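You operate a simulated robot arm through the tools that you are given. There is no shell and no other tool. Be economical: measure what you need, move in short steps, check, and stop when the job is done.

You run a simulated two-armed robot. Do the job below in one go: nothing can be reset, and whatever is moved stays where it is left.

## Task
Turn the portion dial to 45 g. Turn the dose dial to 30 g. Take the red brush and leave it on the top of the line shelf. Put the tub on the top of the back belt away on the top of the square table. Put the small base on the belt past the line gate away on the top of the narrow table. Take the ring gauge from the top of the near steel box and leave it on top of the large base on the top of the steel worktop. Fetch the jug from the top of the line shelf and set it on top of the clear large dome on the top of the back belt. Do these in any order. Set down upright: ring gauge, jug.

Only the result counts: the job must be done as asked and must still hold three seconds after the hand-in. Knocking over, shifting, dropping, spilling or breaking anything else fails it.

## Robot
Two 7-joint arms with two-finger parallel grippers on one trunk, on a base that drives. Base frame: it is fixed to the floor where the robot stands at the start and does not move with it; the origin is under the middle of the robot, x ahead of it, y to its left, z up. Lengths are in m, angles in rad, forces in N, time in s.
The left shoulder is at the start at [0.02, 0.17, 1.228], the right one opposite. Places, roughly: dose dial [0.1, -0.9, 0.9]; jug (15x9x12 cm) [-1.1, -4.4, 0.5]; large base (19x19x4 cm) [-2.8, -3.2, 1]; large dome (23x22x12 cm) [-2.1, -0.8, 1.1]; portion dial [0.6, 0, 0.8]; red brush (13x6x7 cm) [-1.8, -0.7, 1]; ring gauge [-1.75, -6, 1]; small base (7x7x3 cm) [-0.3, -3.8, 0.9]; top of the line shelf [-1.1, -4.6, 0.4]; top of the narrow table [-6.2, -7.8, 0.8]; top of the square table [4.5, -4.1, 0.8]; tub [-2, -1.75, 1]. Payload 3.8 kg a hand.
Tool frame (each hand has its own): the origin (TCP) lies between the finger pads and is the grasp point; the fingertips stand 0.03 m ahead of it; z points along the fingers, y is the line along which they close. Largest opening 0.11 m; finger width 0.02, thickness 0.01; the body of the gripper, 0.048 by 0.112 m, starts 0.055 m behind the TCP.
Orientation is told as [roll, pitch, yaw] about the base's x, y, z axes, in that order, counted from this pose: with the fingers straight down and closing along the base's y, the tool's x points along the base's -x, its y along +y and its z along -z.

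## Interface
- The arms move only by the tool arm_command. It takes "left_commands", "right_commands" or both (then of equal length, played together; a hand with none holds still); each is a list of rows, each an object of numbers (a shift or turn left out is 0, a gripper value left out holds the last): "ax", "ay", "az": the turn, a rotation vector about the base's x, y, z in rad; "x", "y", "z": the shift along the base's x, y, z in m; "jaw": the finger opening in m, from 0 to 0.11. In form: [{"ax": .., "ay": .., "az": .., "x": .., "y": .., "z": .., "jaw": ..}, ...]. A call has 1 to 8 rows; each row shifts and turns the commanded pose from where the row before left it. Rows are played at 5 a second. More than 0.05 m and 0.15 rad between two rows, or a gripper value outside its range, and nothing of the call is played. Where a pose cannot be reached the arm comes as near as it can. A force on the tool above 40 N (or 10 N above the force at the start of the call, whichever is more), or a blocked arm, ends the call early, and 0.2 s more pass. Each finger travels about 0.072 m/s and halts on what it meets, pressing with about 38 N; the grip force reading is that of the motor and also rises with nothing between the fingers. The clock runs only during rows and for 0.2 s after the last one: add rows that do not move to give the fingers time. The reply holds the time, the measured pose of the TCP, the force on the tool along the base axes, the opening and the grip force, in the units named above and with some noise, with the torque about the TCP (base axes, N m) and any sound that the robot's microphone picked up, and new pictures: "show" is both (left out), scene, wrist or none (wrist: the cameras of the hands that moved).
- Cameras (640 x 400 px; columns grow to the right, rows downward): "scene" is now at [0.0759, -0.0711, 1.4049]; the picture's right is [-0.74, -0.67, 0.00], its down [-0.31, 0.35, -0.88] and it looks along [0.59, -0.66, -0.47] (base axes); focal length 214 px, centre (320, 200). "left" rides on the left gripper at [0.072, -0.017, -0.103] in its tool frame; the picture's right is [0.23, 0.97, 0.00], its down [-0.76, 0.18, -0.62] and it looks along [-0.61, 0.14, 0.78] (tool axes); focal length 222 px, centre (320, 200). "right" rides on the right gripper at [0.072, 0.017, -0.103] in its tool frame; the picture's right is [-0.23, 0.97, 0.00], its down [-0.76, -0.18, -0.62] and it looks along [-0.61, -0.14, 0.78] (tool axes); focal length 222 px, centre (320, 200).
- raise_lower(by): slides the trunk up (or, below 0, down) by that many m; the arms and the scene camera ride with it, the base frame stays. It gives what a move gives, with no picture.
- drive_base(legs): drives the robot by 1 to 6 legs, each [ahead, turn to the left] in m and rad, along the robot's own axes; the way and the turn of a leg run together, so that a leg with both is an arc; at most 1.5 m and 3.142 rad a leg. The arms and the cameras ride along, it lands a little off, and it stops where it bumps. It gives what a move gives, and a new picture of the scene camera.
- head_to(pan, tilt): turns the head with the scene camera to pan (to the left, within 1.396 rad either way) and tilt (down, from -0.506 to 1.204), counted from straight ahead of the robot. It gives what a move gives, and a new picture of the scene camera.
- point_at(camera, pixels): for up to 12 pixels [column, row] of the newest picture of that camera ("zoom" is the newest enlarged one), the place [x, y, z] in the base frame of the surface seen there, good to about 0.002 m, but the place of the scene camera against the robot may be out by one fixed shift of up to 0.025 m in any direction. It takes no simulated time.
- zoom(camera, box): a new picture of the part [left, top, right, bottom] of that camera's present view, enlarged. It takes no simulated time.
- job_done(): hands the job in; it is judged then, once.

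Go step by step. Measure first, check grasps and placings, and put right what went wrong. The budget is 124 turns and 260 pictures, counting those below and the enlarged ones. Unless the task says otherwise, let go and move clear before handing in, and close with one line.

The tools are called after "Request:" by a JSON object that holds its "fn" and its "kwargs". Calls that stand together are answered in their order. arm_command: Moves the arms, as the interface text tells. Its arguments: {"type":"object","properties":{"left_commands":{"type":"array","items":{"type":"object","properties":{"ax":{"type":"number"},"ay":{"type":"number"},"az":{"type":"number"},"x":{"type":"number"},"y":{"type":"number"},"z":{"type":"number"},"jaw":{"type":"number"}}}},"right_commands":{"type":"array","items":{"type":"object","properties":{"ax":{"type":"number"},"ay":{"type":"number"},"az":{"type":"number"},"x":{"type":"number"},"y":{"type":"number"},"z":{"type":"number"},"jaw":{"type":"number"}}}},"show":{"type":"string","enum":["both","scene","wrist","none"]}},"required":[]} The other tools are called the same way: raise_lower (by) slides the trunk up or down; drive_base (legs) drives the base; head_to (pan, tilt) turns the head that bears the scene camera; point_at (camera, pixels) gives the place of the surface under pixels of a picture; zoom (camera, box) takes an enlarged picture of a part of a camera's view; job_done () hands the job in.

At the start:

```text
clock: 0.0
left_eef_pos: [0.4417, -0.0825, 1.1766]
left_tool_rot: [0.0, 0.001, 0.0]
left_wrist_force: [1.2, 1.4, 0.2]
left_wrist_torque: [0.02, -0.02, -0.01]
left_gripper_width: 0.1101
left_grip_force: 0.0
right_eef_pos: [0.3048, -0.379, 1.2396]
right_tool_rot: [0.001, 0.0, -0.001]
right_wrist_force: [0.5, 0.0, -0.7]
right_wrist_torque: [-0.01, 0.0, 0.03]
right_gripper_width: 0.1099
right_grip_force: 0.1
trunk travel left (down, up): [-0.325, 0.245]
robot x, y, heading: [0.0021, 0.0008, 0.0]
head pan, tilt: [-0.84, 0.485]
```

scene: 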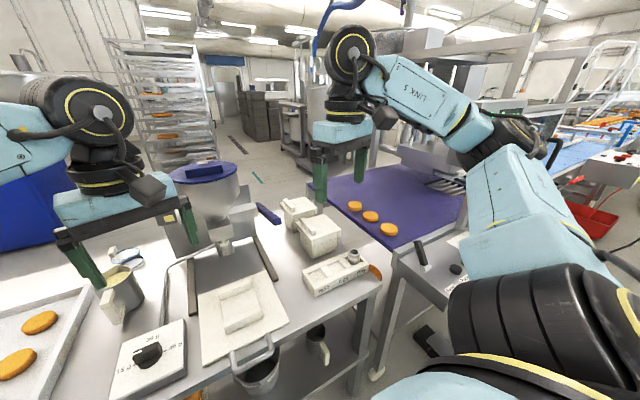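
right: 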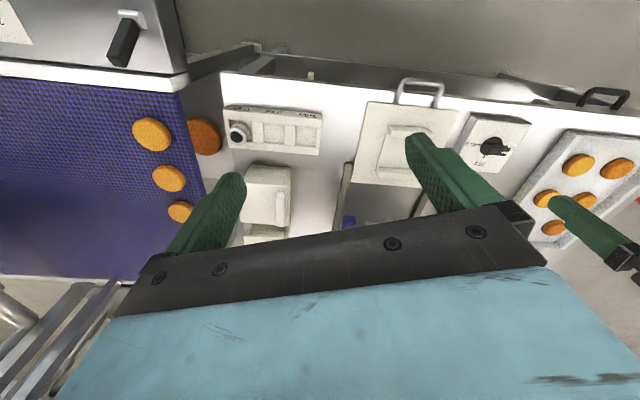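
left: 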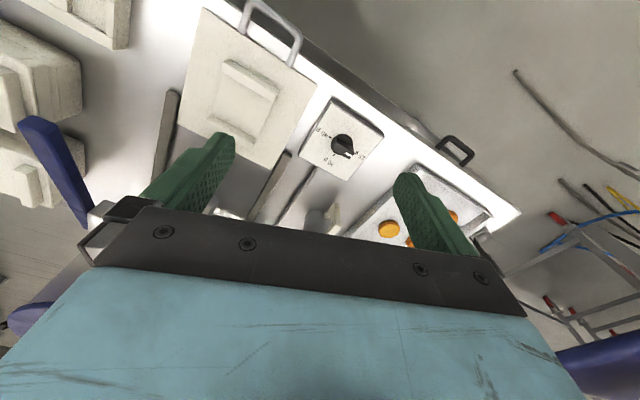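

The portion dial is visible in the left picture near (343,146) and in the scene near (148,355). I'll zoom in to read it and measure.

Request:
{"fn": "zoom", "kwargs": {"camera": "left", "box": [290, 90, 400, 190]}}

Request:
{"fn": "zoom", "kwargs": {"camera": "scene", "box": [90, 300, 220, 400]}}

Request:
{"fn": "point_at", "kwargs": {"camera": "left", "pixels": [[343, 142], [350, 155], [332, 100], [383, 130], [345, 180], [300, 150], [280, 200]]}}

```text
4.00 times, centred on (345, 140) of left
```

zoom: 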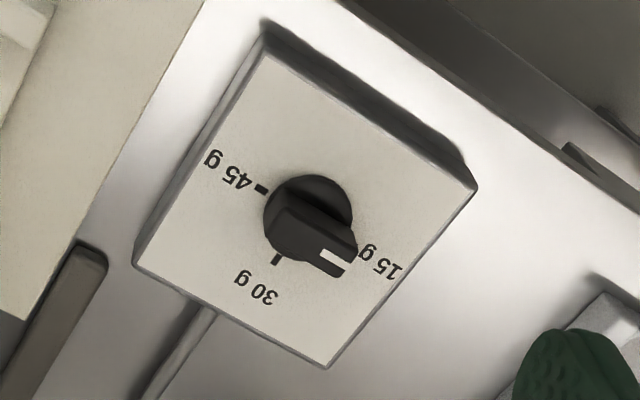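

```text
4.00 times, centred on (155, 350) of scene
```

zoom: 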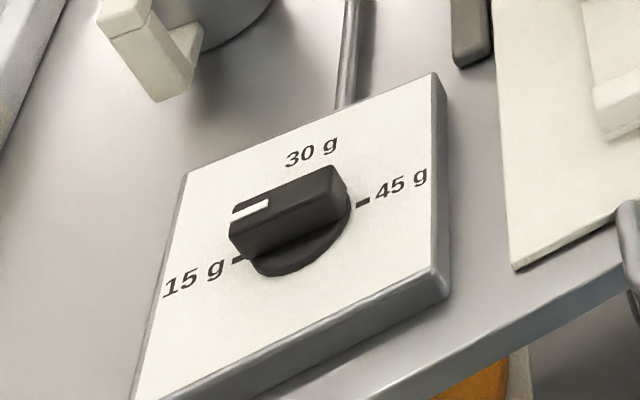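

```text
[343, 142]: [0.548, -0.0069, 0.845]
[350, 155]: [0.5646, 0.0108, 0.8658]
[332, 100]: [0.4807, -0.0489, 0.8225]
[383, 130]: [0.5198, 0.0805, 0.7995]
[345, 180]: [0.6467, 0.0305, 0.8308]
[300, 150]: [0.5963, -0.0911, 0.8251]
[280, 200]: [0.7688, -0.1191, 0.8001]
```

Request:
{"fn": "point_at", "kwargs": {"camera": "left", "pixels": [[330.5, 137], [334.25, 154.5], [347.5, 155.5], [344.0, 154.0], [338, 148], [331.5, 150], [338, 156], [333.5, 147.5], [344, 135.5], [350.5, 154.5], [346, 159]]}}

Request:
{"fn": "zoom", "kwargs": {"camera": "left", "box": [320, 125, 365, 165]}}

```text
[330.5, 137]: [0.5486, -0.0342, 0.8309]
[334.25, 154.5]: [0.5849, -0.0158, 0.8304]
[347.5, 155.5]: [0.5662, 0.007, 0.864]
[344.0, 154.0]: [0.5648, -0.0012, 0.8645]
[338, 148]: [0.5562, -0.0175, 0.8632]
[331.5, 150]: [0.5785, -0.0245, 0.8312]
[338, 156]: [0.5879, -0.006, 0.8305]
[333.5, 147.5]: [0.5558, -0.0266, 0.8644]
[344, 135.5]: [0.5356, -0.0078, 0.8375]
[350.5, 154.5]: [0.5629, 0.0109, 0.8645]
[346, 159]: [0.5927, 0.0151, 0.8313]
```

```text
10.00 times, centred on (342, 145) of left
```

zoom: 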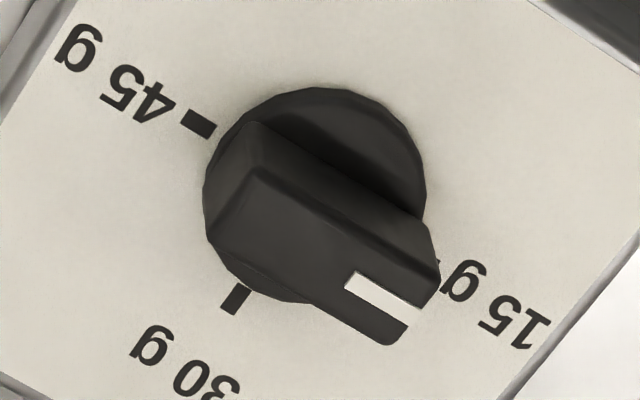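

Request:
{"fn": "point_at", "kwargs": {"camera": "zoom", "pixels": [[262, 175], [218, 240], [385, 338], [432, 285], [352, 280], [412, 315], [198, 124], [235, 300], [439, 262], [325, 262], [300, 92], [420, 180]]}}

```text
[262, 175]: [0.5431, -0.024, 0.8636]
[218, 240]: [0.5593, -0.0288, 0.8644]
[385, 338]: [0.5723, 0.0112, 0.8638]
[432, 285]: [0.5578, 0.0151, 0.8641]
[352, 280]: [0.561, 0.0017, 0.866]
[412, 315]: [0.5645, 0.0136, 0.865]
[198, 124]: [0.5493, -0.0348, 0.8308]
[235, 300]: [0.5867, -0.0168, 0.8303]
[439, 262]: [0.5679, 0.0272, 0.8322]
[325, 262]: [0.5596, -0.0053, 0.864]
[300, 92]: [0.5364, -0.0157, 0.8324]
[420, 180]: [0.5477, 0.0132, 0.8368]
```

The knob bar centre is at (0.558,-0.007), top z 0.864. It points at 15 g (heading ≈72.5°), and 45 g is at ≈-107.5°. I'll move the left hand above it with yaw 72.5°.

Request:
{"fn": "arm_command", "kwargs": {"left_commands": [{"az": 0.148, "x": 0.0145, "y": 0.0095, "z": -0.02}, {"az": 0.148, "x": 0.0145, "y": 0.0095, "z": -0.02}, {"az": 0.148, "x": 0.0145, "y": 0.0095, "z": -0.02}, {"az": 0.148, "x": 0.0145, "y": 0.0095, "z": -0.02}, {"az": 0.148, "x": 0.0145, "y": 0.0095, "z": -0.02}, {"az": 0.148, "x": 0.0145, "y": 0.0095, "z": -0.02}, {"az": 0.148, "x": 0.0145, "y": 0.0095, "z": -0.02}, {"az": 0.148, "x": 0.0148, "y": 0.0095, "z": -0.02, "jaw": 0.08}], "show": "both"}}

```text
clock: 1.8
left_eef_pos: [0.5578, -0.0044, 1.0165]
left_tool_rot: [0.001, 0.002, 1.186]
left_wrist_force: [-0.1, 0.8, 0.3]
left_wrist_torque: [0.02, -0.02, 0.01]
left_gripper_width: 0.0799
left_grip_force: 0.1
right_eef_pos: [0.3051, -0.3791, 1.2384]
right_tool_rot: [-0.001, -0.001, 0.0]
right_wrist_force: [0.4, -0.8, -0.4]
right_wrist_torque: [0.0, -0.04, -0.03]
right_gripper_width: 0.1099
right_grip_force: 0.0
trunk travel left (down, up): [-0.325, 0.245]
robot x, y, heading: [0.0013, 0.002, 0.001]
head pan, tilt: [-0.84, 0.485]
```

scene: 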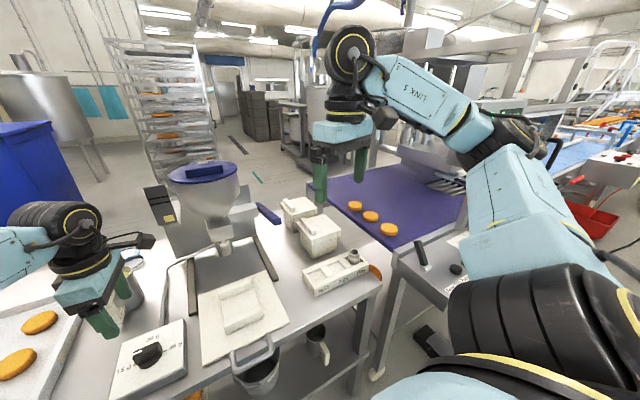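
left: 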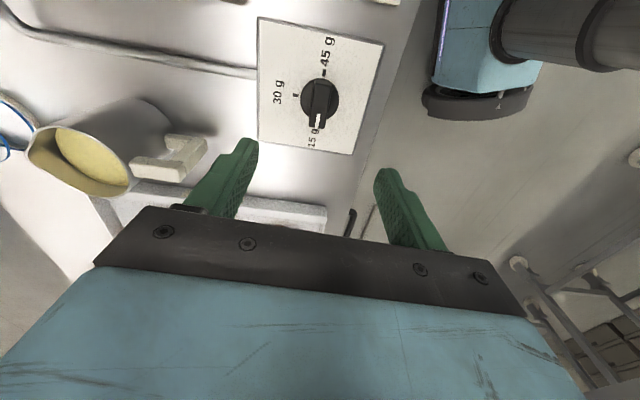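

The hand is above the dial. I'll re-measure the knob from this closer view (top near (320,100)) and check the nearby jug with the handle at (170,155).

Request:
{"fn": "zoom", "kwargs": {"camera": "left", "box": [270, 60, 370, 140]}}

Request:
{"fn": "point_at", "kwargs": {"camera": "left", "pixels": [[310, 84], [331, 84], [311, 113], [327, 113], [319, 98], [318, 122], [324, 72], [296, 95], [190, 150], [205, 143], [130, 185]]}}

```text
5.00 times, centred on (320, 100) of left
```

zoom: 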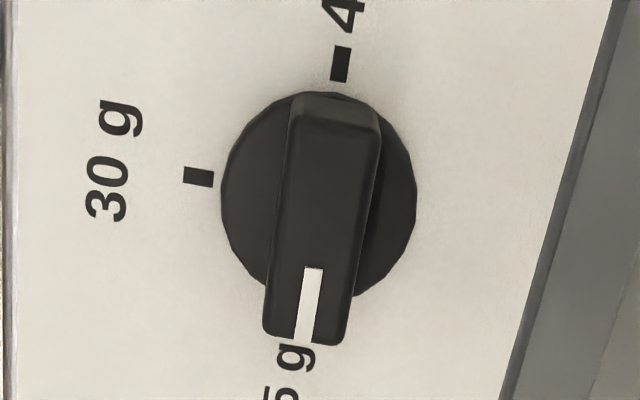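

```text
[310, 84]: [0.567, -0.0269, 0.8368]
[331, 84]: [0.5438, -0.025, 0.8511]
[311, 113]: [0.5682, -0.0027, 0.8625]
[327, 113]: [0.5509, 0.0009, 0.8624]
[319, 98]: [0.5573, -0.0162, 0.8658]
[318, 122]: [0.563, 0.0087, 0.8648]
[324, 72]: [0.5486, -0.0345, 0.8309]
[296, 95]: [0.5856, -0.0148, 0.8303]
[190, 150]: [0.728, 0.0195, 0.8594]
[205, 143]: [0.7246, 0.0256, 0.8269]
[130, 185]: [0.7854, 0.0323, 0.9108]
```

Request:
{"fn": "point_at", "kwargs": {"camera": "zoom", "pixels": [[297, 125], [372, 130], [272, 325], [340, 335], [340, 64], [198, 177], [312, 275], [305, 330], [225, 200], [410, 200]]}}

```text
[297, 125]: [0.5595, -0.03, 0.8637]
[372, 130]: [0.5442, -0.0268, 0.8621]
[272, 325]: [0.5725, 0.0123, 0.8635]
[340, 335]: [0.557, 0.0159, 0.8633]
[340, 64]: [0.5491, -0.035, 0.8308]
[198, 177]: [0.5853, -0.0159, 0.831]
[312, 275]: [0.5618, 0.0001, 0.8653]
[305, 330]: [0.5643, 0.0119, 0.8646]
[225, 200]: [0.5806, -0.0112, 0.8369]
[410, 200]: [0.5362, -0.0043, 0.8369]
```

Request:
{"fn": "arm_command", "kwargs": {"left_commands": [{"az": 0.085, "y": -0.003, "z": -0.03, "jaw": 0.05}, {"z": -0.04}, {"z": -0.04}, {"z": -0.035}, {"jaw": 0.0}, {}, {}], "show": "wrist"}}

```text
clock: 3.4
left_eef_pos: [0.559, -0.0079, 0.8712]
left_tool_rot: [0.002, 0.0, 1.268]
left_wrist_force: [-15.0, 4.9, -3.3]
left_wrist_torque: [0.17, 0.13, -0.68]
left_gripper_width: 0.0199
left_grip_force: 45.1
right_eef_pos: [0.3033, -0.3791, 1.2407]
right_tool_rot: [-0.001, -0.002, 0.001]
right_wrist_force: [-0.3, -0.2, -0.3]
right_wrist_torque: [-0.03, -0.02, 0.01]
right_gripper_width: 0.11
right_grip_force: 0.1
trunk travel left (down, up): [-0.325, 0.245]
robot x, y, heading: [0.0009, -0.0008, 0.004]
head pan, tilt: [-0.84, 0.485]
```

left: 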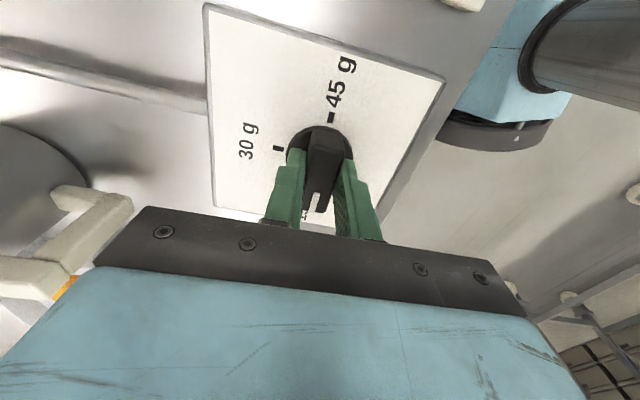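

Request:
{"fn": "arm_command", "kwargs": {"left_commands": [{"az": -0.145}, {"az": -0.145}, {"az": -0.145}, {"az": -0.145}, {"az": -0.145}, {"az": -0.145}, {"az": -0.145}, {"az": -0.145}], "show": "none"}}

Request:
{"fn": "arm_command", "kwargs": {"left_commands": [{"az": -0.145}, {"az": -0.145}, {"az": -0.145}, {"az": -0.145}, {"az": -0.145}, {"az": -0.145}, {"az": -0.145}], "show": "wrist"}}

```text
clock: 5.2
left_eef_pos: [0.5571, -0.0065, 0.8715]
left_tool_rot: [0.003, 0.003, 0.107]
left_wrist_force: [-20.9, 11.5, -13.7]
left_wrist_torque: [0.03, -0.58, 0.06]
left_gripper_width: 0.0198
left_grip_force: 45.0
right_eef_pos: [0.3036, -0.3776, 1.2398]
right_tool_rot: [-0.001, -0.001, 0.0]
right_wrist_force: [1.1, -0.2, -1.0]
right_wrist_torque: [0.01, 0.02, 0.0]
right_gripper_width: 0.1099
right_grip_force: 0.0
trunk travel left (down, up): [-0.325, 0.245]
robot x, y, heading: [0.0017, 0.002, 0.0]
head pan, tilt: [-0.84, 0.485]
```

```text
clock: 6.5
left_eef_pos: [0.5573, -0.0057, 0.8756]
left_tool_rot: [-0.005, -0.028, -0.637]
left_wrist_force: [1.8, -1.9, -0.3]
left_wrist_torque: [1.08, 0.26, 0.01]
left_gripper_width: 0.02
left_grip_force: 45.0
left hand out of reach, approached as far as the arm can: row 6
right_eef_pos: [0.3041, -0.3789, 1.2397]
right_tool_rot: [0.001, 0.0, 0.001]
right_wrist_force: [0.8, 0.6, -0.3]
right_wrist_torque: [0.02, 0.01, -0.01]
right_gripper_width: 0.11
right_grip_force: 0.0
trunk travel left (down, up): [-0.325, 0.245]
robot x, y, heading: [-0.0004, -0.0001, 0.0]
head pan, tilt: [-0.84, 0.485]
stopped in row 6 (left hand): the force on the tool passed its limit at 114 N (the readings are from after the stop); the commanded pose is now the measured one
```

left: 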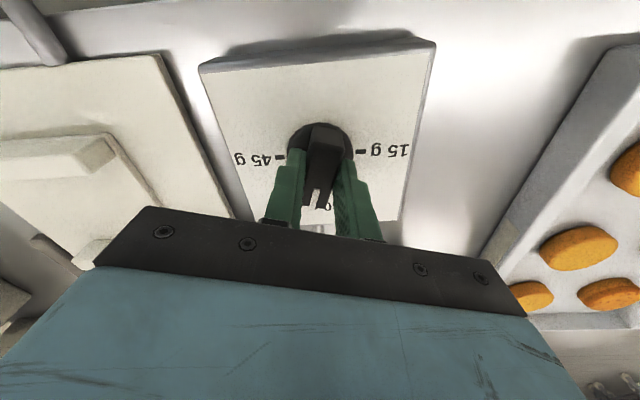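

The knob now points about -36°. The left wrist hit its limit at yaw -0.64, so I'll release, lift, and swing the hand by +180° to regrasp.

Request:
{"fn": "arm_command", "kwargs": {"left_commands": [{"jaw": 0.05}, {}, {"z": 0.04, "ay": 0.028}, {"z": 0.04, "az": 0.145}, {"az": 0.149, "z": 0.03}, {"az": 0.149}, {"az": 0.149}, {"az": 0.149}], "show": "none"}}

Request:
{"fn": "arm_command", "kwargs": {"left_commands": [{"az": 0.149}, {"az": 0.149}, {"az": 0.149}, {"az": 0.149}, {"az": 0.149}, {"az": 0.149}, {"az": 0.149}, {"az": 0.149}], "show": "none"}}

Request:
{"fn": "arm_command", "kwargs": {"left_commands": [{"az": 0.149}, {"az": 0.149}, {"az": 0.149}, {"az": 0.149}, {"az": 0.149}, {"az": 0.149}, {"az": 0.149}, {"az": 0.149}], "show": "wrist"}}

```text
clock: 8.3
left_eef_pos: [0.5571, -0.0044, 0.985]
left_tool_rot: [-0.021, -0.008, 0.107]
left_wrist_force: [1.1, 0.8, -0.1]
left_wrist_torque: [-0.01, 0.02, -0.04]
left_gripper_width: 0.0502
left_grip_force: 0.0
right_eef_pos: [0.3043, -0.3801, 1.2386]
right_tool_rot: [0.0, 0.001, 0.0]
right_wrist_force: [-0.2, -0.3, 0.2]
right_wrist_torque: [0.01, -0.02, 0.03]
right_gripper_width: 0.11
right_grip_force: 0.1
trunk travel left (down, up): [-0.325, 0.245]
robot x, y, heading: [-0.0008, -0.0002, 0.0]
head pan, tilt: [-0.84, 0.485]
```

```text
clock: 10.2
left_eef_pos: [0.5564, -0.006, 0.9836]
left_tool_rot: [-0.02, -0.007, 1.3]
left_wrist_force: [0.0, 0.1, -0.2]
left_wrist_torque: [0.0, 0.0, 0.0]
left_gripper_width: 0.05
left_grip_force: 0.0
right_eef_pos: [0.304, -0.3798, 1.2393]
right_tool_rot: [0.0, -0.001, -0.002]
right_wrist_force: [1.0, 0.3, -0.6]
right_wrist_torque: [0.0, -0.02, 0.02]
right_gripper_width: 0.1099
right_grip_force: 0.0
trunk travel left (down, up): [-0.325, 0.245]
robot x, y, heading: [0.0024, -0.0009, 0.003]
head pan, tilt: [-0.84, 0.485]
```

```text
clock: 11.9
left_eef_pos: [0.556, -0.0051, 0.9837]
left_tool_rot: [-0.019, -0.005, 2.491]
left_wrist_force: [-1.2, 0.6, 0.6]
left_wrist_torque: [0.02, 0.0, -0.04]
left_gripper_width: 0.0499
left_grip_force: 0.0
right_eef_pos: [0.3044, -0.3802, 1.2404]
right_tool_rot: [0.001, 0.0, -0.001]
right_wrist_force: [0.2, -0.4, -0.4]
right_wrist_torque: [0.03, -0.04, 0.0]
right_gripper_width: 0.11
right_grip_force: 0.1
trunk travel left (down, up): [-0.325, 0.245]
robot x, y, heading: [-0.0008, -0.0019, 0.0]
head pan, tilt: [-0.84, 0.485]
```

left: 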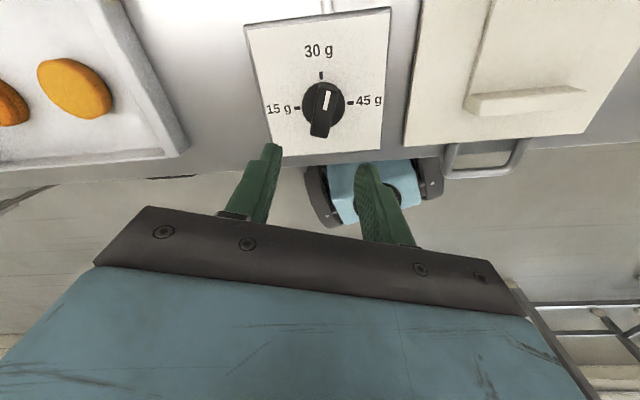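

The wrist reaches 2.49, and the knob is in line with the fingers. Next I descend, grip and turn to yaw ≈1.257.

Request:
{"fn": "arm_command", "kwargs": {"left_commands": [{"x": 0.002, "y": -0.002, "z": -0.04, "ax": 0.01}, {"z": -0.04}, {"z": -0.032}, {"jaw": 0.0}, {}, {}, {"az": -0.137}, {"az": -0.137}], "show": "none"}}

Request:
{"fn": "arm_command", "kwargs": {"left_commands": [{"az": -0.137}, {"az": -0.137}, {"az": -0.137}, {"az": -0.137}, {"az": -0.137}, {"az": -0.137}, {"az": -0.137}], "show": "wrist"}}

```text
clock: 13.8
left_eef_pos: [0.5591, -0.0078, 0.8729]
left_tool_rot: [-0.026, -0.012, 2.213]
left_wrist_force: [4.2, 1.3, -0.9]
left_wrist_torque: [-1.21, 0.25, -0.02]
left_gripper_width: 0.0201
left_grip_force: 45.0
right_eef_pos: [0.3045, -0.3789, 1.2388]
right_tool_rot: [0.0, 0.0, 0.001]
right_wrist_force: [-0.5, 0.0, 0.0]
right_wrist_torque: [0.02, 0.01, 0.04]
right_gripper_width: 0.11
right_grip_force: 0.0
trunk travel left (down, up): [-0.325, 0.245]
robot x, y, heading: [0.0015, -0.001, -0.003]
head pan, tilt: [-0.84, 0.485]
```

```text
clock: 15.3
left_eef_pos: [0.5584, -0.0082, 0.8729]
left_tool_rot: [-0.025, -0.013, 1.251]
left_wrist_force: [-7.1, -1.9, 2.2]
left_wrist_torque: [-0.05, 1.09, -0.02]
left_gripper_width: 0.02
left_grip_force: 45.5
right_eef_pos: [0.3046, -0.3806, 1.2392]
right_tool_rot: [0.0, -0.001, -0.001]
right_wrist_force: [0.3, 0.5, -0.1]
right_wrist_torque: [0.01, -0.01, 0.05]
right_gripper_width: 0.1102
right_grip_force: 0.0
trunk travel left (down, up): [-0.325, 0.245]
robot x, y, heading: [-0.0002, 0.0035, -0.003]
head pan, tilt: [-0.84, 0.485]
```

left: 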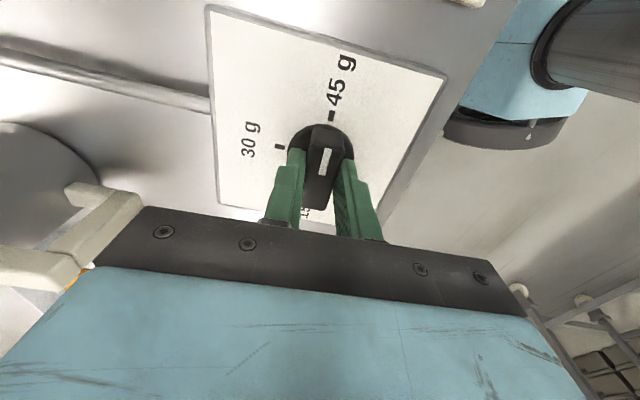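

Request:
{"fn": "arm_command", "kwargs": {"left_commands": [{"jaw": 0.05}, {}, {"z": 0.05, "ax": 0.025, "ay": 0.012}, {"z": 0.05}, {"z": 0.05}], "show": "none"}}

Request:
{"fn": "zoom", "kwargs": {"camera": "left", "box": [270, 60, 370, 140]}}

Request:
{"fn": "head_to", "kwargs": {"pan": -1.39, "tilt": 0.75}}

```text
clock: 16.6
left_eef_pos: [0.5586, -0.0067, 1.0224]
left_tool_rot: [-0.008, -0.033, 1.256]
left_wrist_force: [-0.4, 0.0, 0.6]
left_wrist_torque: [0.04, -0.02, 0.02]
left_gripper_width: 0.0503
left_grip_force: 0.1
right_eef_pos: [0.3048, -0.3799, 1.2391]
right_tool_rot: [0.0, 0.0, -0.001]
right_wrist_force: [0.3, -0.7, 0.4]
right_wrist_torque: [0.01, -0.03, 0.01]
right_gripper_width: 0.1099
right_grip_force: 0.1
trunk travel left (down, up): [-0.325, 0.245]
robot x, y, heading: [0.0031, -0.0003, 0.001]
head pan, tilt: [-0.84, 0.485]
```

```text
5.00 times, centred on (320, 100) of left
```

zoom: 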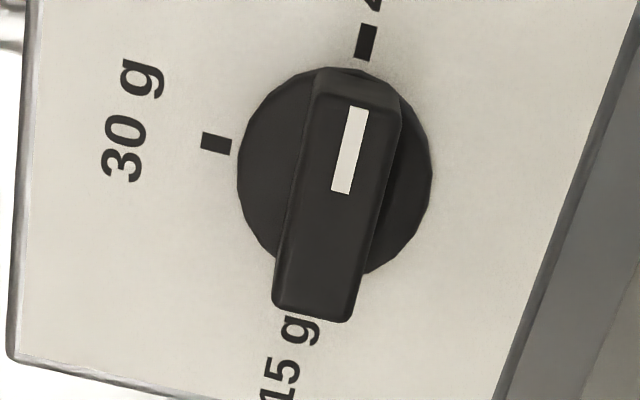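

```text
clock: 17.5
left_eef_pos: [0.5599, -0.0077, 1.0212]
left_tool_rot: [-0.007, -0.031, 1.256]
left_wrist_force: [-0.1, -0.1, -0.1]
left_wrist_torque: [0.01, -0.04, -0.01]
left_gripper_width: 0.05
left_grip_force: 0.1
right_eef_pos: [0.3044, -0.3784, 1.2393]
right_tool_rot: [0.001, 0.001, 0.001]
right_wrist_force: [-0.2, 0.1, 0.4]
right_wrist_torque: [0.04, 0.0, -0.04]
right_gripper_width: 0.11
right_grip_force: 0.0
trunk travel left (down, up): [-0.325, 0.245]
robot x, y, heading: [-0.0015, -0.0027, -0.001]
head pan, tilt: [-1.389, 0.75]
```

scene: 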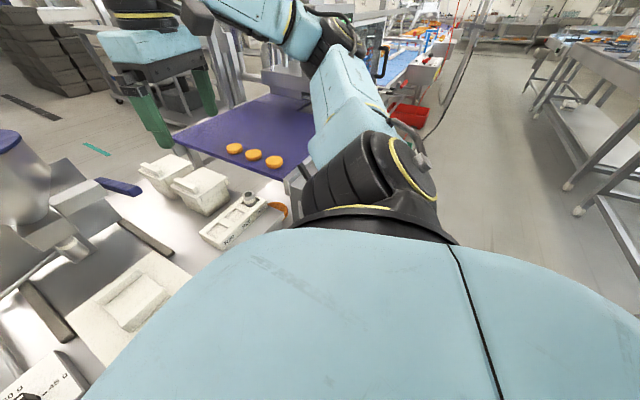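

The portion dial now points at 45 g. Next I'll check whether the black bar at (125,40) in the right-wrist view is the dose dial.

Request:
{"fn": "zoom", "kwargs": {"camera": "right", "box": [0, 0, 240, 150]}}

Request:
{"fn": "point_at", "kwargs": {"camera": "right", "pixels": [[125, 45], [130, 15], [170, 40], [60, 50], [20, 20]]}}

```text
2.67 times, centred on (120, 75) of right
```

zoom: 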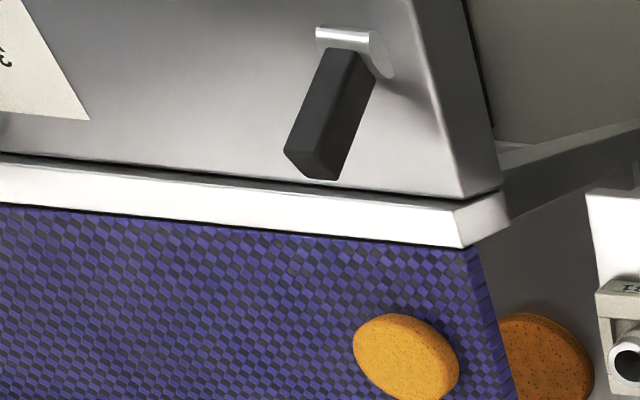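

```text
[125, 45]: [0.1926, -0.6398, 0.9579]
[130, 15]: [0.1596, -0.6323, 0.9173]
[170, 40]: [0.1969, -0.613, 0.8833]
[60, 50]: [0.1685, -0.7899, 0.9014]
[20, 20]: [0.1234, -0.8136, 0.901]
```

The knob-like bar is a lever on a panel at z≈0.9, and the dose dial lies further along that panel. I'll lift the left hand to a carry pose and turn the robot to the right to face it.

Request:
{"fn": "arm_command", "kwargs": {"left_commands": [{"z": 0.04, "az": -0.145, "x": -0.015, "y": 0.005}, {"z": 0.04, "az": -0.149, "x": -0.025, "y": 0.005}, {"z": 0.04, "az": -0.149, "x": -0.025, "y": 0.005}, {"z": 0.04, "az": -0.149, "x": -0.025, "y": 0.01}, {"z": 0.04, "az": -0.149, "x": -0.025, "y": 0.01}, {"az": -0.149, "x": -0.025, "y": 0.01}, {"az": -0.149, "y": 0.01}, {"az": -0.149, "ay": 0.03}], "show": "none"}}

Request:
{"fn": "drive_base", "kwargs": {"legs": [[-0.1, 0], [0, -1.571]]}}

Request:
{"fn": "head_to", "kwargs": {"pan": 0, "tilt": 0.7}}

```text
refused: row 8 steps farther than a row can; nothing moved
```

```text
clock: 22.5
left_eef_pos: [-0.1071, -0.5592, 1.0222]
left_tool_rot: [-0.009, -0.033, -0.315]
left_wrist_force: [0.3, -0.3, 0.0]
left_wrist_torque: [0.02, 0.04, -0.01]
left_gripper_width: 0.05
left_grip_force: 0.1
right_eef_pos: [-0.4797, -0.304, 1.239]
right_tool_rot: [0.001, -0.001, -1.574]
right_wrist_force: [-0.4, 0.2, -0.1]
right_wrist_torque: [-0.02, 0.01, -0.01]
right_gripper_width: 0.1101
right_grip_force: 0.1
trunk travel left (down, up): [-0.325, 0.245]
robot x, y, heading: [-0.1006, 0.0023, -1.57]
head pan, tilt: [-1.389, 0.75]
```

scene: 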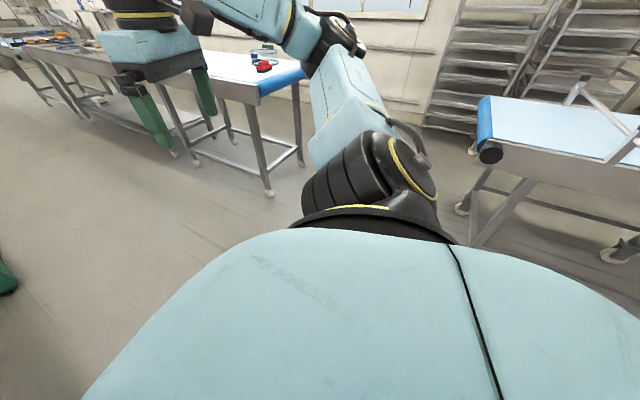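

```text
clock: 24.0
left_eef_pos: [-0.1081, -0.5602, 1.0214]
left_tool_rot: [-0.009, -0.032, -0.315]
left_wrist_force: [-0.1, 0.5, 0.5]
left_wrist_torque: [0.0, 0.02, 0.0]
left_gripper_width: 0.0499
left_grip_force: 0.1
right_eef_pos: [-0.4794, -0.3047, 1.2384]
right_tool_rot: [0.001, 0.0, -1.571]
right_wrist_force: [-0.1, 0.7, 0.0]
right_wrist_torque: [0.02, 0.01, 0.01]
right_gripper_width: 0.1099
right_grip_force: 0.0
trunk travel left (down, up): [-0.325, 0.245]
robot x, y, heading: [-0.0973, 0.0012, -1.572]
head pan, tilt: [0.0, 0.7]
```

scene: 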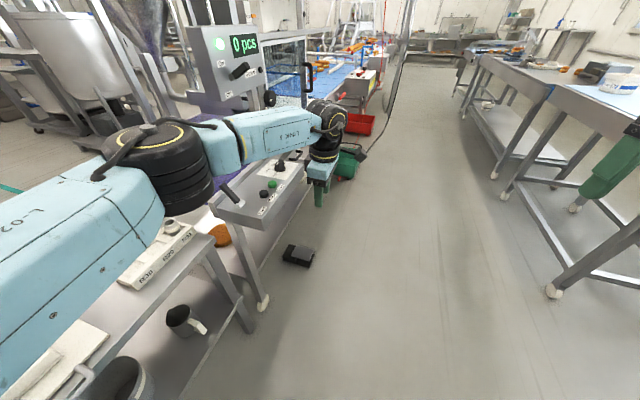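

The turn went clear. I'll zoom in on the panels with knobs near (240,70) and (280,170).

Request:
{"fn": "zoom", "kwargs": {"camera": "scene", "box": [180, 20, 340, 120]}}

Request:
{"fn": "zoom", "kwargs": {"camera": "scene", "box": [200, 130, 340, 220]}}

Request:
{"fn": "point_at", "kwargs": {"camera": "scene", "pixels": [[240, 72], [282, 163], [262, 190], [235, 195], [295, 190], [230, 215], [225, 95]]}}

```text
4.00 times, centred on (260, 70) of scene
```

zoom: 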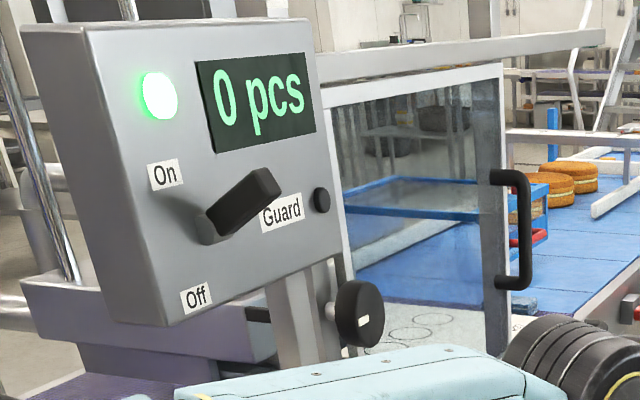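

```text
4.44 times, centred on (270, 175) of scene
```

zoom: 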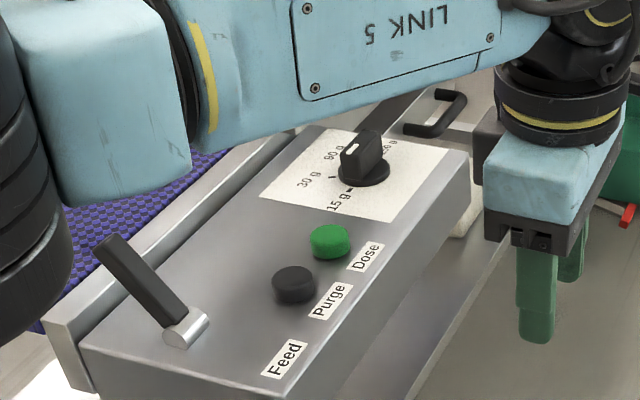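

```text
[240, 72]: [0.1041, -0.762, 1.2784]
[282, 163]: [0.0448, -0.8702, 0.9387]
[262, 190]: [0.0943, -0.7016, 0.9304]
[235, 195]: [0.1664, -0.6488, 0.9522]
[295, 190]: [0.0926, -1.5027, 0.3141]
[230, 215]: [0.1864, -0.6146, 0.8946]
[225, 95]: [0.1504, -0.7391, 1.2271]
```

The dose dial is the knob at (282,163), near (0.045,-0.87). Before driving, I'll measure the panel edge, the floor pedal at (298,255) and the aisle, and pull the left hand back.

Request:
{"fn": "point_at", "kwargs": {"camera": "scene", "pixels": [[298, 255], [290, 262], [315, 262], [262, 300], [250, 225], [303, 185], [250, 335], [555, 292], [360, 125], [205, 240], [520, 190], [640, 270]]}}

Request:
{"fn": "arm_command", "kwargs": {"left_commands": [{"y": 0.03, "z": 0.04}, {"y": 0.03, "z": 0.04}, {"y": 0.04, "z": 0.03}, {"y": 0.04, "z": 0.03}, {"y": 0.04, "z": 0.02}], "show": "scene"}}

```text
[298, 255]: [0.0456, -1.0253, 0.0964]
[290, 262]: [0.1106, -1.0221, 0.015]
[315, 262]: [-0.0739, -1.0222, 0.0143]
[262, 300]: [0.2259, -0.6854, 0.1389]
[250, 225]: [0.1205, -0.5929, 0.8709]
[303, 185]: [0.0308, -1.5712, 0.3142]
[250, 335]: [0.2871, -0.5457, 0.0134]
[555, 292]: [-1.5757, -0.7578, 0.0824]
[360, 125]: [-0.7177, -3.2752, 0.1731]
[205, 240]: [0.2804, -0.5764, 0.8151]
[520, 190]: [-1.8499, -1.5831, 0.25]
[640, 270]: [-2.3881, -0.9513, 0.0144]
```

```text
clock: 25.2
left_eef_pos: [-0.1046, -0.3775, 1.1841]
left_tool_rot: [-0.009, -0.034, -0.315]
left_wrist_force: [-0.6, -0.9, 0.1]
left_wrist_torque: [-0.01, -0.01, 0.02]
left_gripper_width: 0.0502
left_grip_force: 0.2
right_eef_pos: [-0.4786, -0.3037, 1.2386]
right_tool_rot: [-0.001, 0.0, -1.573]
right_wrist_force: [-0.2, -0.8, 0.5]
right_wrist_torque: [-0.01, -0.02, -0.02]
right_gripper_width: 0.1101
right_grip_force: 0.0
trunk travel left (down, up): [-0.325, 0.245]
robot x, y, heading: [-0.1006, 0.0022, -1.57]
head pan, tilt: [0.0, 0.7]
```

scene: 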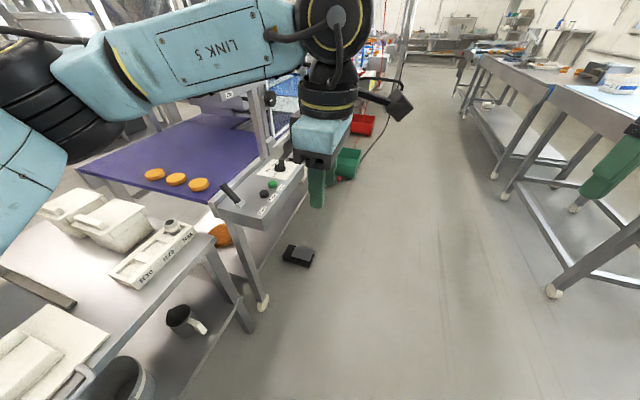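

Request:
{"fn": "drive_base", "kwargs": {"legs": [[0, -0.382], [0.94, 0], [0, 1.953]]}}

Request:
{"fn": "head_to", "kwargs": {"pan": 0, "tilt": 1.0}}

```text
clock: 35.9
left_eef_pos: [-0.0815, -0.8988, 1.1835]
left_tool_rot: [-0.008, -0.033, 1.205]
left_wrist_force: [0.4, -0.6, 0.0]
left_wrist_torque: [0.03, -0.01, -0.03]
left_gripper_width: 0.0501
left_grip_force: 0.0
right_eef_pos: [-0.1749, -1.2689, 1.2386]
right_tool_rot: [0.0, 0.002, -0.05]
right_wrist_force: [0.1, 0.3, -0.1]
right_wrist_torque: [0.04, -0.01, 0.03]
right_gripper_width: 0.1099
right_grip_force: 0.0
trunk travel left (down, up): [-0.325, 0.245]
robot x, y, heading: [-0.4574, -0.8768, -0.048]
head pan, tilt: [0.0, 0.7]
```

scene: 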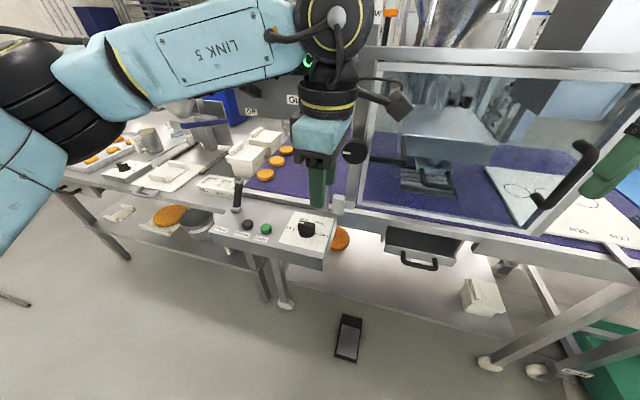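

```text
clock: 36.7
left_eef_pos: [-0.082, -0.8998, 1.1846]
left_tool_rot: [-0.008, -0.033, 1.205]
left_wrist_force: [0.3, 0.1, 0.6]
left_wrist_torque: [-0.02, 0.05, 0.02]
left_gripper_width: 0.05
left_grip_force: 0.0
right_eef_pos: [-0.175, -1.2683, 1.2395]
right_tool_rot: [0.0, 0.001, -0.05]
right_wrist_force: [0.0, -0.3, 0.3]
right_wrist_torque: [0.0, -0.01, 0.01]
right_gripper_width: 0.1099
right_grip_force: 0.1
trunk travel left (down, up): [-0.325, 0.245]
robot x, y, heading: [-0.4604, -0.8711, -0.049]
head pan, tilt: [0.0, 1.0]
```

scene: 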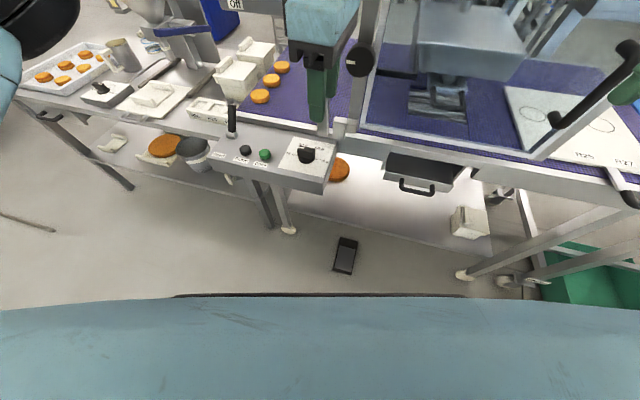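

Request:
{"fn": "zoom", "kwargs": {"camera": "scene", "box": [270, 125, 350, 185]}}

Request:
{"fn": "zoom", "kwargs": {"camera": "left", "box": [160, 0, 480, 200]}}

Request:
{"fn": "point_at", "kwargs": {"camera": "scene", "pixels": [[305, 150], [325, 175], [290, 170], [340, 130], [358, 55], [318, 100]]}}

```text
6.67 times, centred on (310, 155) of scene
```

zoom: 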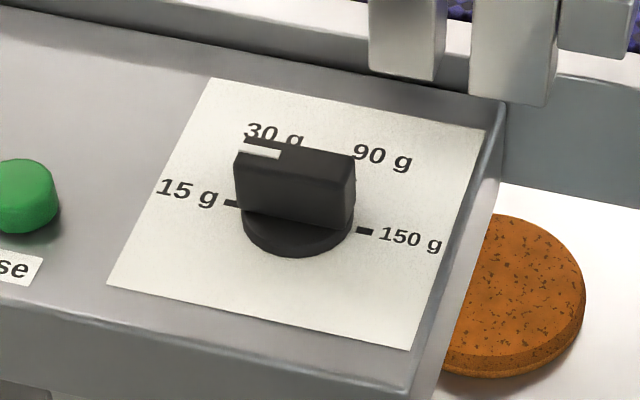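

```text
2.00 times, centred on (320, 100) of left
```

zoom: 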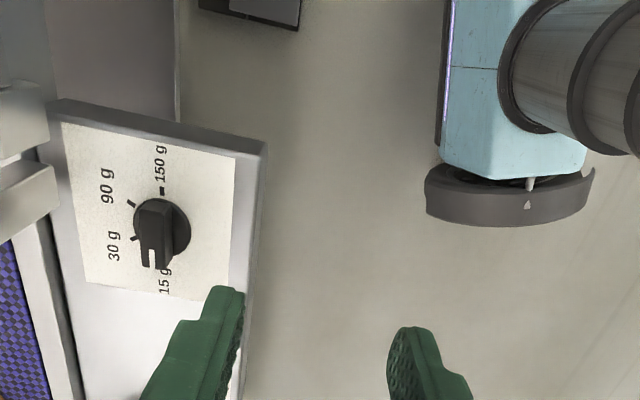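

```text
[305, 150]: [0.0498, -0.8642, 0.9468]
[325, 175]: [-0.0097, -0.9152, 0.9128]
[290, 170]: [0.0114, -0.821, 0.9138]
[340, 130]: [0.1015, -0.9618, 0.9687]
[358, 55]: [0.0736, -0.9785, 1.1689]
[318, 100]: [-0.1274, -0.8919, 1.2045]
```

The dose dial points at 15 g, and 30 g is about 60° clockwise of it. I'll lower the hand just in front of the panel to get a close look, and check the clearance to the post knob at (358,55).

Request:
{"fn": "arm_command", "kwargs": {"left_commands": [{"z": -0.04, "ay": 0.03}, {"z": -0.04, "y": 0.01}, {"z": -0.04, "y": 0.01}, {"z": -0.04, "y": 0.008}], "show": "wrist"}}

Request:
{"fn": "head_to", "kwargs": {"pan": 0, "tilt": 0.6}}

```text
clock: 37.7
left_eef_pos: [-0.0823, -0.8686, 1.0244]
left_tool_rot: [0.016, -0.021, 1.204]
left_wrist_force: [-0.9, -0.2, -0.9]
left_wrist_torque: [0.0, 0.03, 0.0]
left_gripper_width: 0.0501
left_grip_force: 0.2
right_eef_pos: [-0.1746, -1.2672, 1.2395]
right_tool_rot: [0.002, 0.001, -0.048]
right_wrist_force: [-0.8, -0.2, 0.2]
right_wrist_torque: [-0.01, -0.01, 0.01]
right_gripper_width: 0.11
right_grip_force: 0.1
trunk travel left (down, up): [-0.325, 0.245]
robot x, y, heading: [-0.4628, -0.8737, -0.052]
head pan, tilt: [0.0, 1.0]
```

left: 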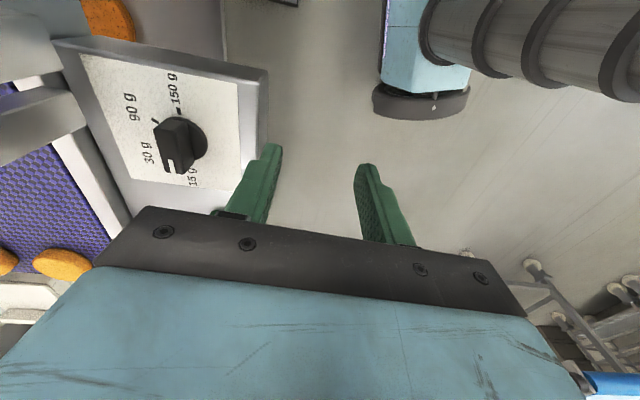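

```text
clock: 38.6
left_eef_pos: [-0.081, -0.8687, 1.0254]
left_tool_rot: [0.02, -0.023, 1.203]
left_wrist_force: [-0.1, 1.0, 0.5]
left_wrist_torque: [-0.04, -0.02, -0.03]
left_gripper_width: 0.0501
left_grip_force: 0.0
right_eef_pos: [-0.175, -1.2689, 1.2389]
right_tool_rot: [0.0, -0.001, -0.051]
right_wrist_force: [0.5, 1.0, -0.2]
right_wrist_torque: [0.02, 0.0, 0.01]
right_gripper_width: 0.11
right_grip_force: 0.1
trunk travel left (down, up): [-0.325, 0.245]
robot x, y, heading: [-0.4556, -0.8756, -0.051]
head pan, tilt: [0.0, 0.6]
```

scene: 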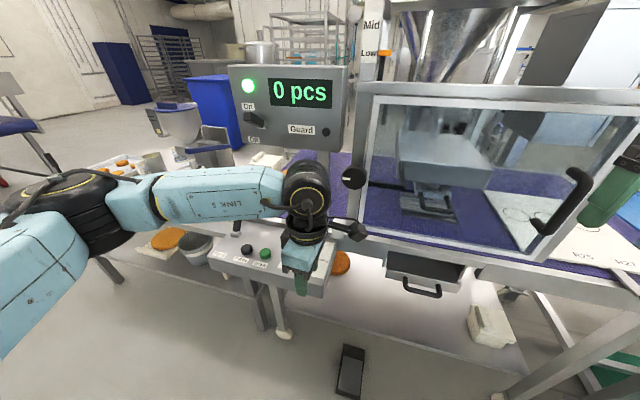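

Request:
{"fn": "point_at", "kwargs": {"camera": "scene", "pixels": [[353, 178], [344, 230], [362, 232], [330, 225], [325, 148], [255, 147], [305, 185], [340, 100], [368, 175], [305, 240]]}}

Request:
{"fn": "zoom", "kwargs": {"camera": "left", "box": [80, 50, 280, 210]}}

Request:
{"fn": "point_at", "kwargs": {"camera": "zoom", "pixels": [[252, 222], [305, 240], [308, 380], [266, 360], [275, 350], [283, 388], [310, 200], [316, 190], [237, 230], [255, 320], [340, 375], [400, 310]]}}

```text
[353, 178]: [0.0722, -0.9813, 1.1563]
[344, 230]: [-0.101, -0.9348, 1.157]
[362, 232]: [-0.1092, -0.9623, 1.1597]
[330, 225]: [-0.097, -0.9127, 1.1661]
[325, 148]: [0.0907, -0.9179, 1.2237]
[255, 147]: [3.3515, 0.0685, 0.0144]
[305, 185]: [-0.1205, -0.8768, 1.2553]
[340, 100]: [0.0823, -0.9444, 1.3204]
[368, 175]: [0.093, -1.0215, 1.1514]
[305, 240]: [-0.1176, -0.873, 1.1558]
```

```text
2.50 times, centred on (180, 130) of left
```

zoom: 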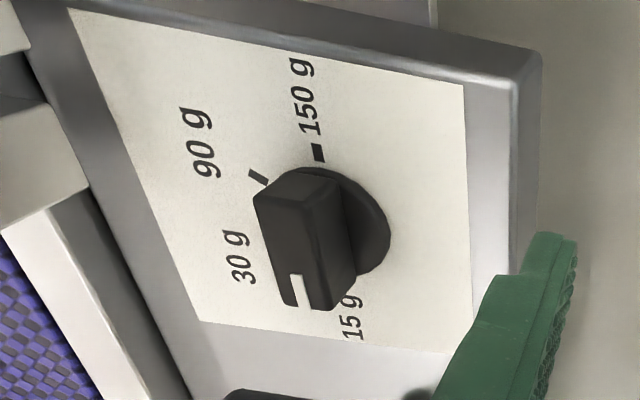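

```text
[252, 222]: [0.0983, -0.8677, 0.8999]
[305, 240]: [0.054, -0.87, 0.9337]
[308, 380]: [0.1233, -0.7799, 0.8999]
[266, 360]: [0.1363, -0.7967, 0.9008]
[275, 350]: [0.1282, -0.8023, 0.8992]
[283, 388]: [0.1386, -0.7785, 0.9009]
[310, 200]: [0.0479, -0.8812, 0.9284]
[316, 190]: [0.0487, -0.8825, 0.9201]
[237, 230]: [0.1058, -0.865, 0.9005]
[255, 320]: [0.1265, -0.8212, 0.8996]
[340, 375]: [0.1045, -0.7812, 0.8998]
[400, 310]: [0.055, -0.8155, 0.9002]
```

Request:
{"fn": "point_at", "kwargs": {"camera": "zoom", "pixels": [[260, 200], [283, 195], [270, 250], [285, 298], [296, 278], [302, 305], [258, 177], [318, 152], [300, 200], [330, 300], [388, 235], [320, 240]]}}

```text
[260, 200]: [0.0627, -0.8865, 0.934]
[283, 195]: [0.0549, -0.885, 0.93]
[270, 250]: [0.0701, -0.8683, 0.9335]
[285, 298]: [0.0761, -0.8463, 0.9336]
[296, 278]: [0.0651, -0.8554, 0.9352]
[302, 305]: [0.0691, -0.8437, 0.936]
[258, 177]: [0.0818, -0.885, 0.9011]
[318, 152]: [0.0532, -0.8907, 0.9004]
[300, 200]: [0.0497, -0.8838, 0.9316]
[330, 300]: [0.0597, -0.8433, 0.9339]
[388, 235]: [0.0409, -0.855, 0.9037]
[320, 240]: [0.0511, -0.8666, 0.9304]
```

Bar top z is 0.934, centre (0.0615,-0.865) and heading 72.6°, with the 90 g and 150 g ticks at -45° and -108°. That puts 30 g at about 12°. The display box overhead is close, so I'll approach with a slight lean away from it.

Request:
{"fn": "arm_command", "kwargs": {"left_commands": [{"ax": 0.035, "ay": -0.07, "az": 0.03, "z": -0.02, "x": 0.01}, {"ax": 0.035, "ay": -0.06, "az": 0.033, "z": -0.02, "x": 0.02}, {"x": 0.04}, {"x": 0.04, "y": 0.004}, {"x": 0.032}], "show": "both"}}

Request:
{"fn": "zoom", "kwargs": {"camera": "left", "box": [260, 100, 380, 200]}}

```text
clock: 39.8
left_eef_pos: [0.0597, -0.8672, 0.9839]
left_tool_rot: [-0.081, -0.132, 1.274]
left_wrist_force: [-0.3, 0.3, -0.3]
left_wrist_torque: [0.03, -0.02, 0.03]
left_gripper_width: 0.05
left_grip_force: 0.0
right_eef_pos: [-0.1752, -1.2693, 1.239]
right_tool_rot: [0.0, 0.0, -0.052]
right_wrist_force: [0.4, 0.0, -0.3]
right_wrist_torque: [0.07, 0.03, -0.01]
right_gripper_width: 0.1098
right_grip_force: 0.0
trunk travel left (down, up): [-0.325, 0.245]
robot x, y, heading: [-0.4602, -0.8747, -0.048]
head pan, tilt: [0.0, 0.6]
```

scene: 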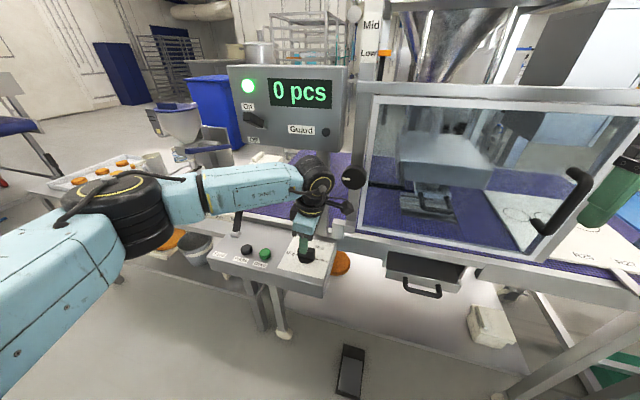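
left: 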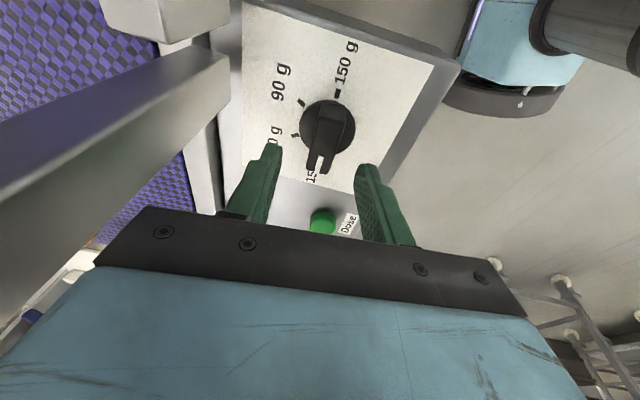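

```text
4.00 times, centred on (320, 150) of left
```

zoom: 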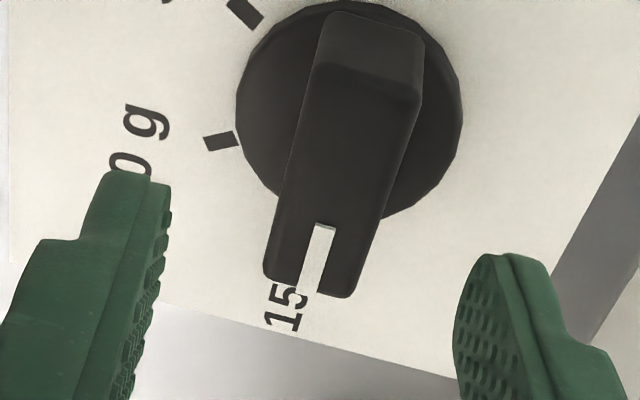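

Request:
{"fn": "point_at", "kwargs": {"camera": "zoom", "pixels": [[325, 70], [412, 95], [270, 270], [350, 285], [222, 141], [245, 12], [325, 228], [308, 288], [240, 110], [460, 120]]}}

```text
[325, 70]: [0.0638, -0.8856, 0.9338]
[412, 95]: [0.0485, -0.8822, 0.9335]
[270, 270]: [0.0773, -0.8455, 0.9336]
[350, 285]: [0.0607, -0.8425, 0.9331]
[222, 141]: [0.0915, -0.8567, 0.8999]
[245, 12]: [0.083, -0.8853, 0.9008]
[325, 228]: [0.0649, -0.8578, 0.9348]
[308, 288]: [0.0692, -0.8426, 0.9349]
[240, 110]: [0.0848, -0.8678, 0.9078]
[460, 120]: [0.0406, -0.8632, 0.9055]
```

Request:
{"fn": "arm_command", "kwargs": {"left_commands": [{"x": 0.003, "y": 0.0025, "z": -0.022}, {"z": -0.021}, {"jaw": 0.0}, {}, {}, {"az": -0.13}, {"az": -0.13}, {"az": -0.13}], "show": "none"}}

Request:
{"fn": "arm_command", "kwargs": {"left_commands": [{"az": -0.13}, {"az": -0.13}, {"az": -0.13}, {"az": -0.13}, {"az": -0.125}], "show": "wrist"}}

```text
clock: 41.6
left_eef_pos: [0.0602, -0.8638, 0.9399]
left_tool_rot: [-0.078, -0.131, 0.881]
left_wrist_force: [-16.6, 8.8, -1.0]
left_wrist_torque: [0.68, 1.17, 0.05]
left_gripper_width: 0.021
left_grip_force: 44.9
right_eef_pos: [-0.1767, -1.2683, 1.2403]
right_tool_rot: [-0.001, -0.002, -0.05]
right_wrist_force: [0.3, -0.3, 0.1]
right_wrist_torque: [0.01, -0.02, 0.01]
right_gripper_width: 0.11
right_grip_force: 0.0
trunk travel left (down, up): [-0.325, 0.245]
robot x, y, heading: [-0.4589, -0.8736, -0.051]
head pan, tilt: [0.0, 0.6]
```

```text
clock: 42.8
left_eef_pos: [0.0612, -0.8616, 0.9406]
left_tool_rot: [-0.074, -0.13, 0.238]
left_wrist_force: [-23.8, 11.6, -5.3]
left_wrist_torque: [1.3, 0.53, 0.0]
left_gripper_width: 0.0214
left_grip_force: 45.0
right_eef_pos: [-0.1768, -1.2673, 1.2407]
right_tool_rot: [-0.001, -0.001, -0.05]
right_wrist_force: [0.9, 0.5, -0.4]
right_wrist_torque: [-0.05, 0.01, 0.02]
right_gripper_width: 0.1099
right_grip_force: 0.0
trunk travel left (down, up): [-0.325, 0.245]
robot x, y, heading: [-0.4566, -0.8728, -0.052]
head pan, tilt: [0.0, 0.6]
```

left: 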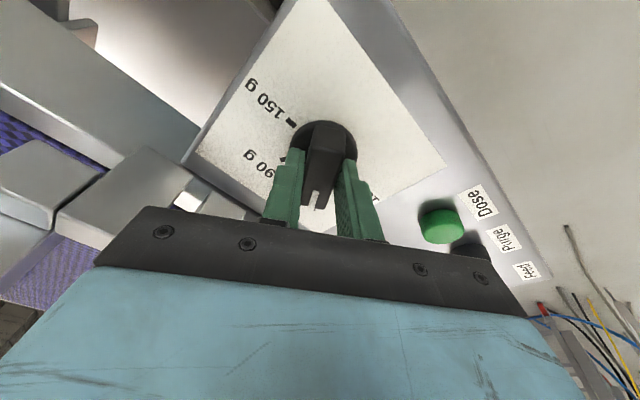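

Request:
{"fn": "arm_command", "kwargs": {"left_commands": [{"jaw": 0.05}, {}, {"z": 0.04}, {"x": -0.03, "z": 0.02}, {"x": -0.04}], "show": "wrist"}}

Request:
{"fn": "zoom", "kwargs": {"camera": "left", "box": [240, 20, 400, 140]}}

```text
clock: 44.0
left_eef_pos: [-0.0072, -0.8666, 1.0025]
left_tool_rot: [-0.083, -0.13, 0.243]
left_wrist_force: [-0.8, -0.4, -0.1]
left_wrist_torque: [0.0, 0.01, 0.02]
left_gripper_width: 0.0501
left_grip_force: 0.0
right_eef_pos: [-0.1756, -1.2689, 1.2385]
right_tool_rot: [0.002, 0.0, -0.05]
right_wrist_force: [-0.1, 0.3, 0.6]
right_wrist_torque: [0.01, 0.02, -0.03]
right_gripper_width: 0.1102
right_grip_force: 0.1
trunk travel left (down, up): [-0.325, 0.245]
robot x, y, heading: [-0.4578, -0.875, -0.053]
head pan, tilt: [0.0, 0.6]
```

left: 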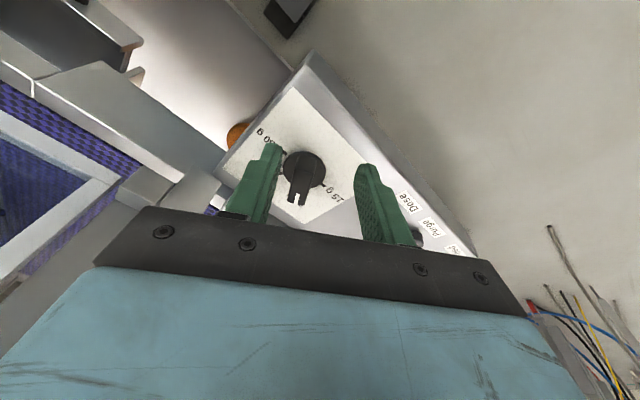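

```text
3.33 times, centred on (320, 80) of left
```

zoom: 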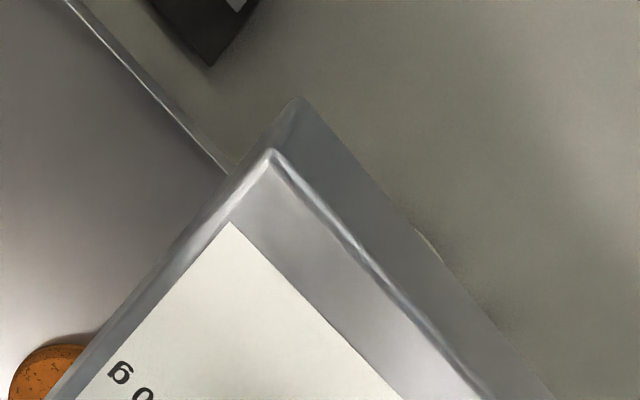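

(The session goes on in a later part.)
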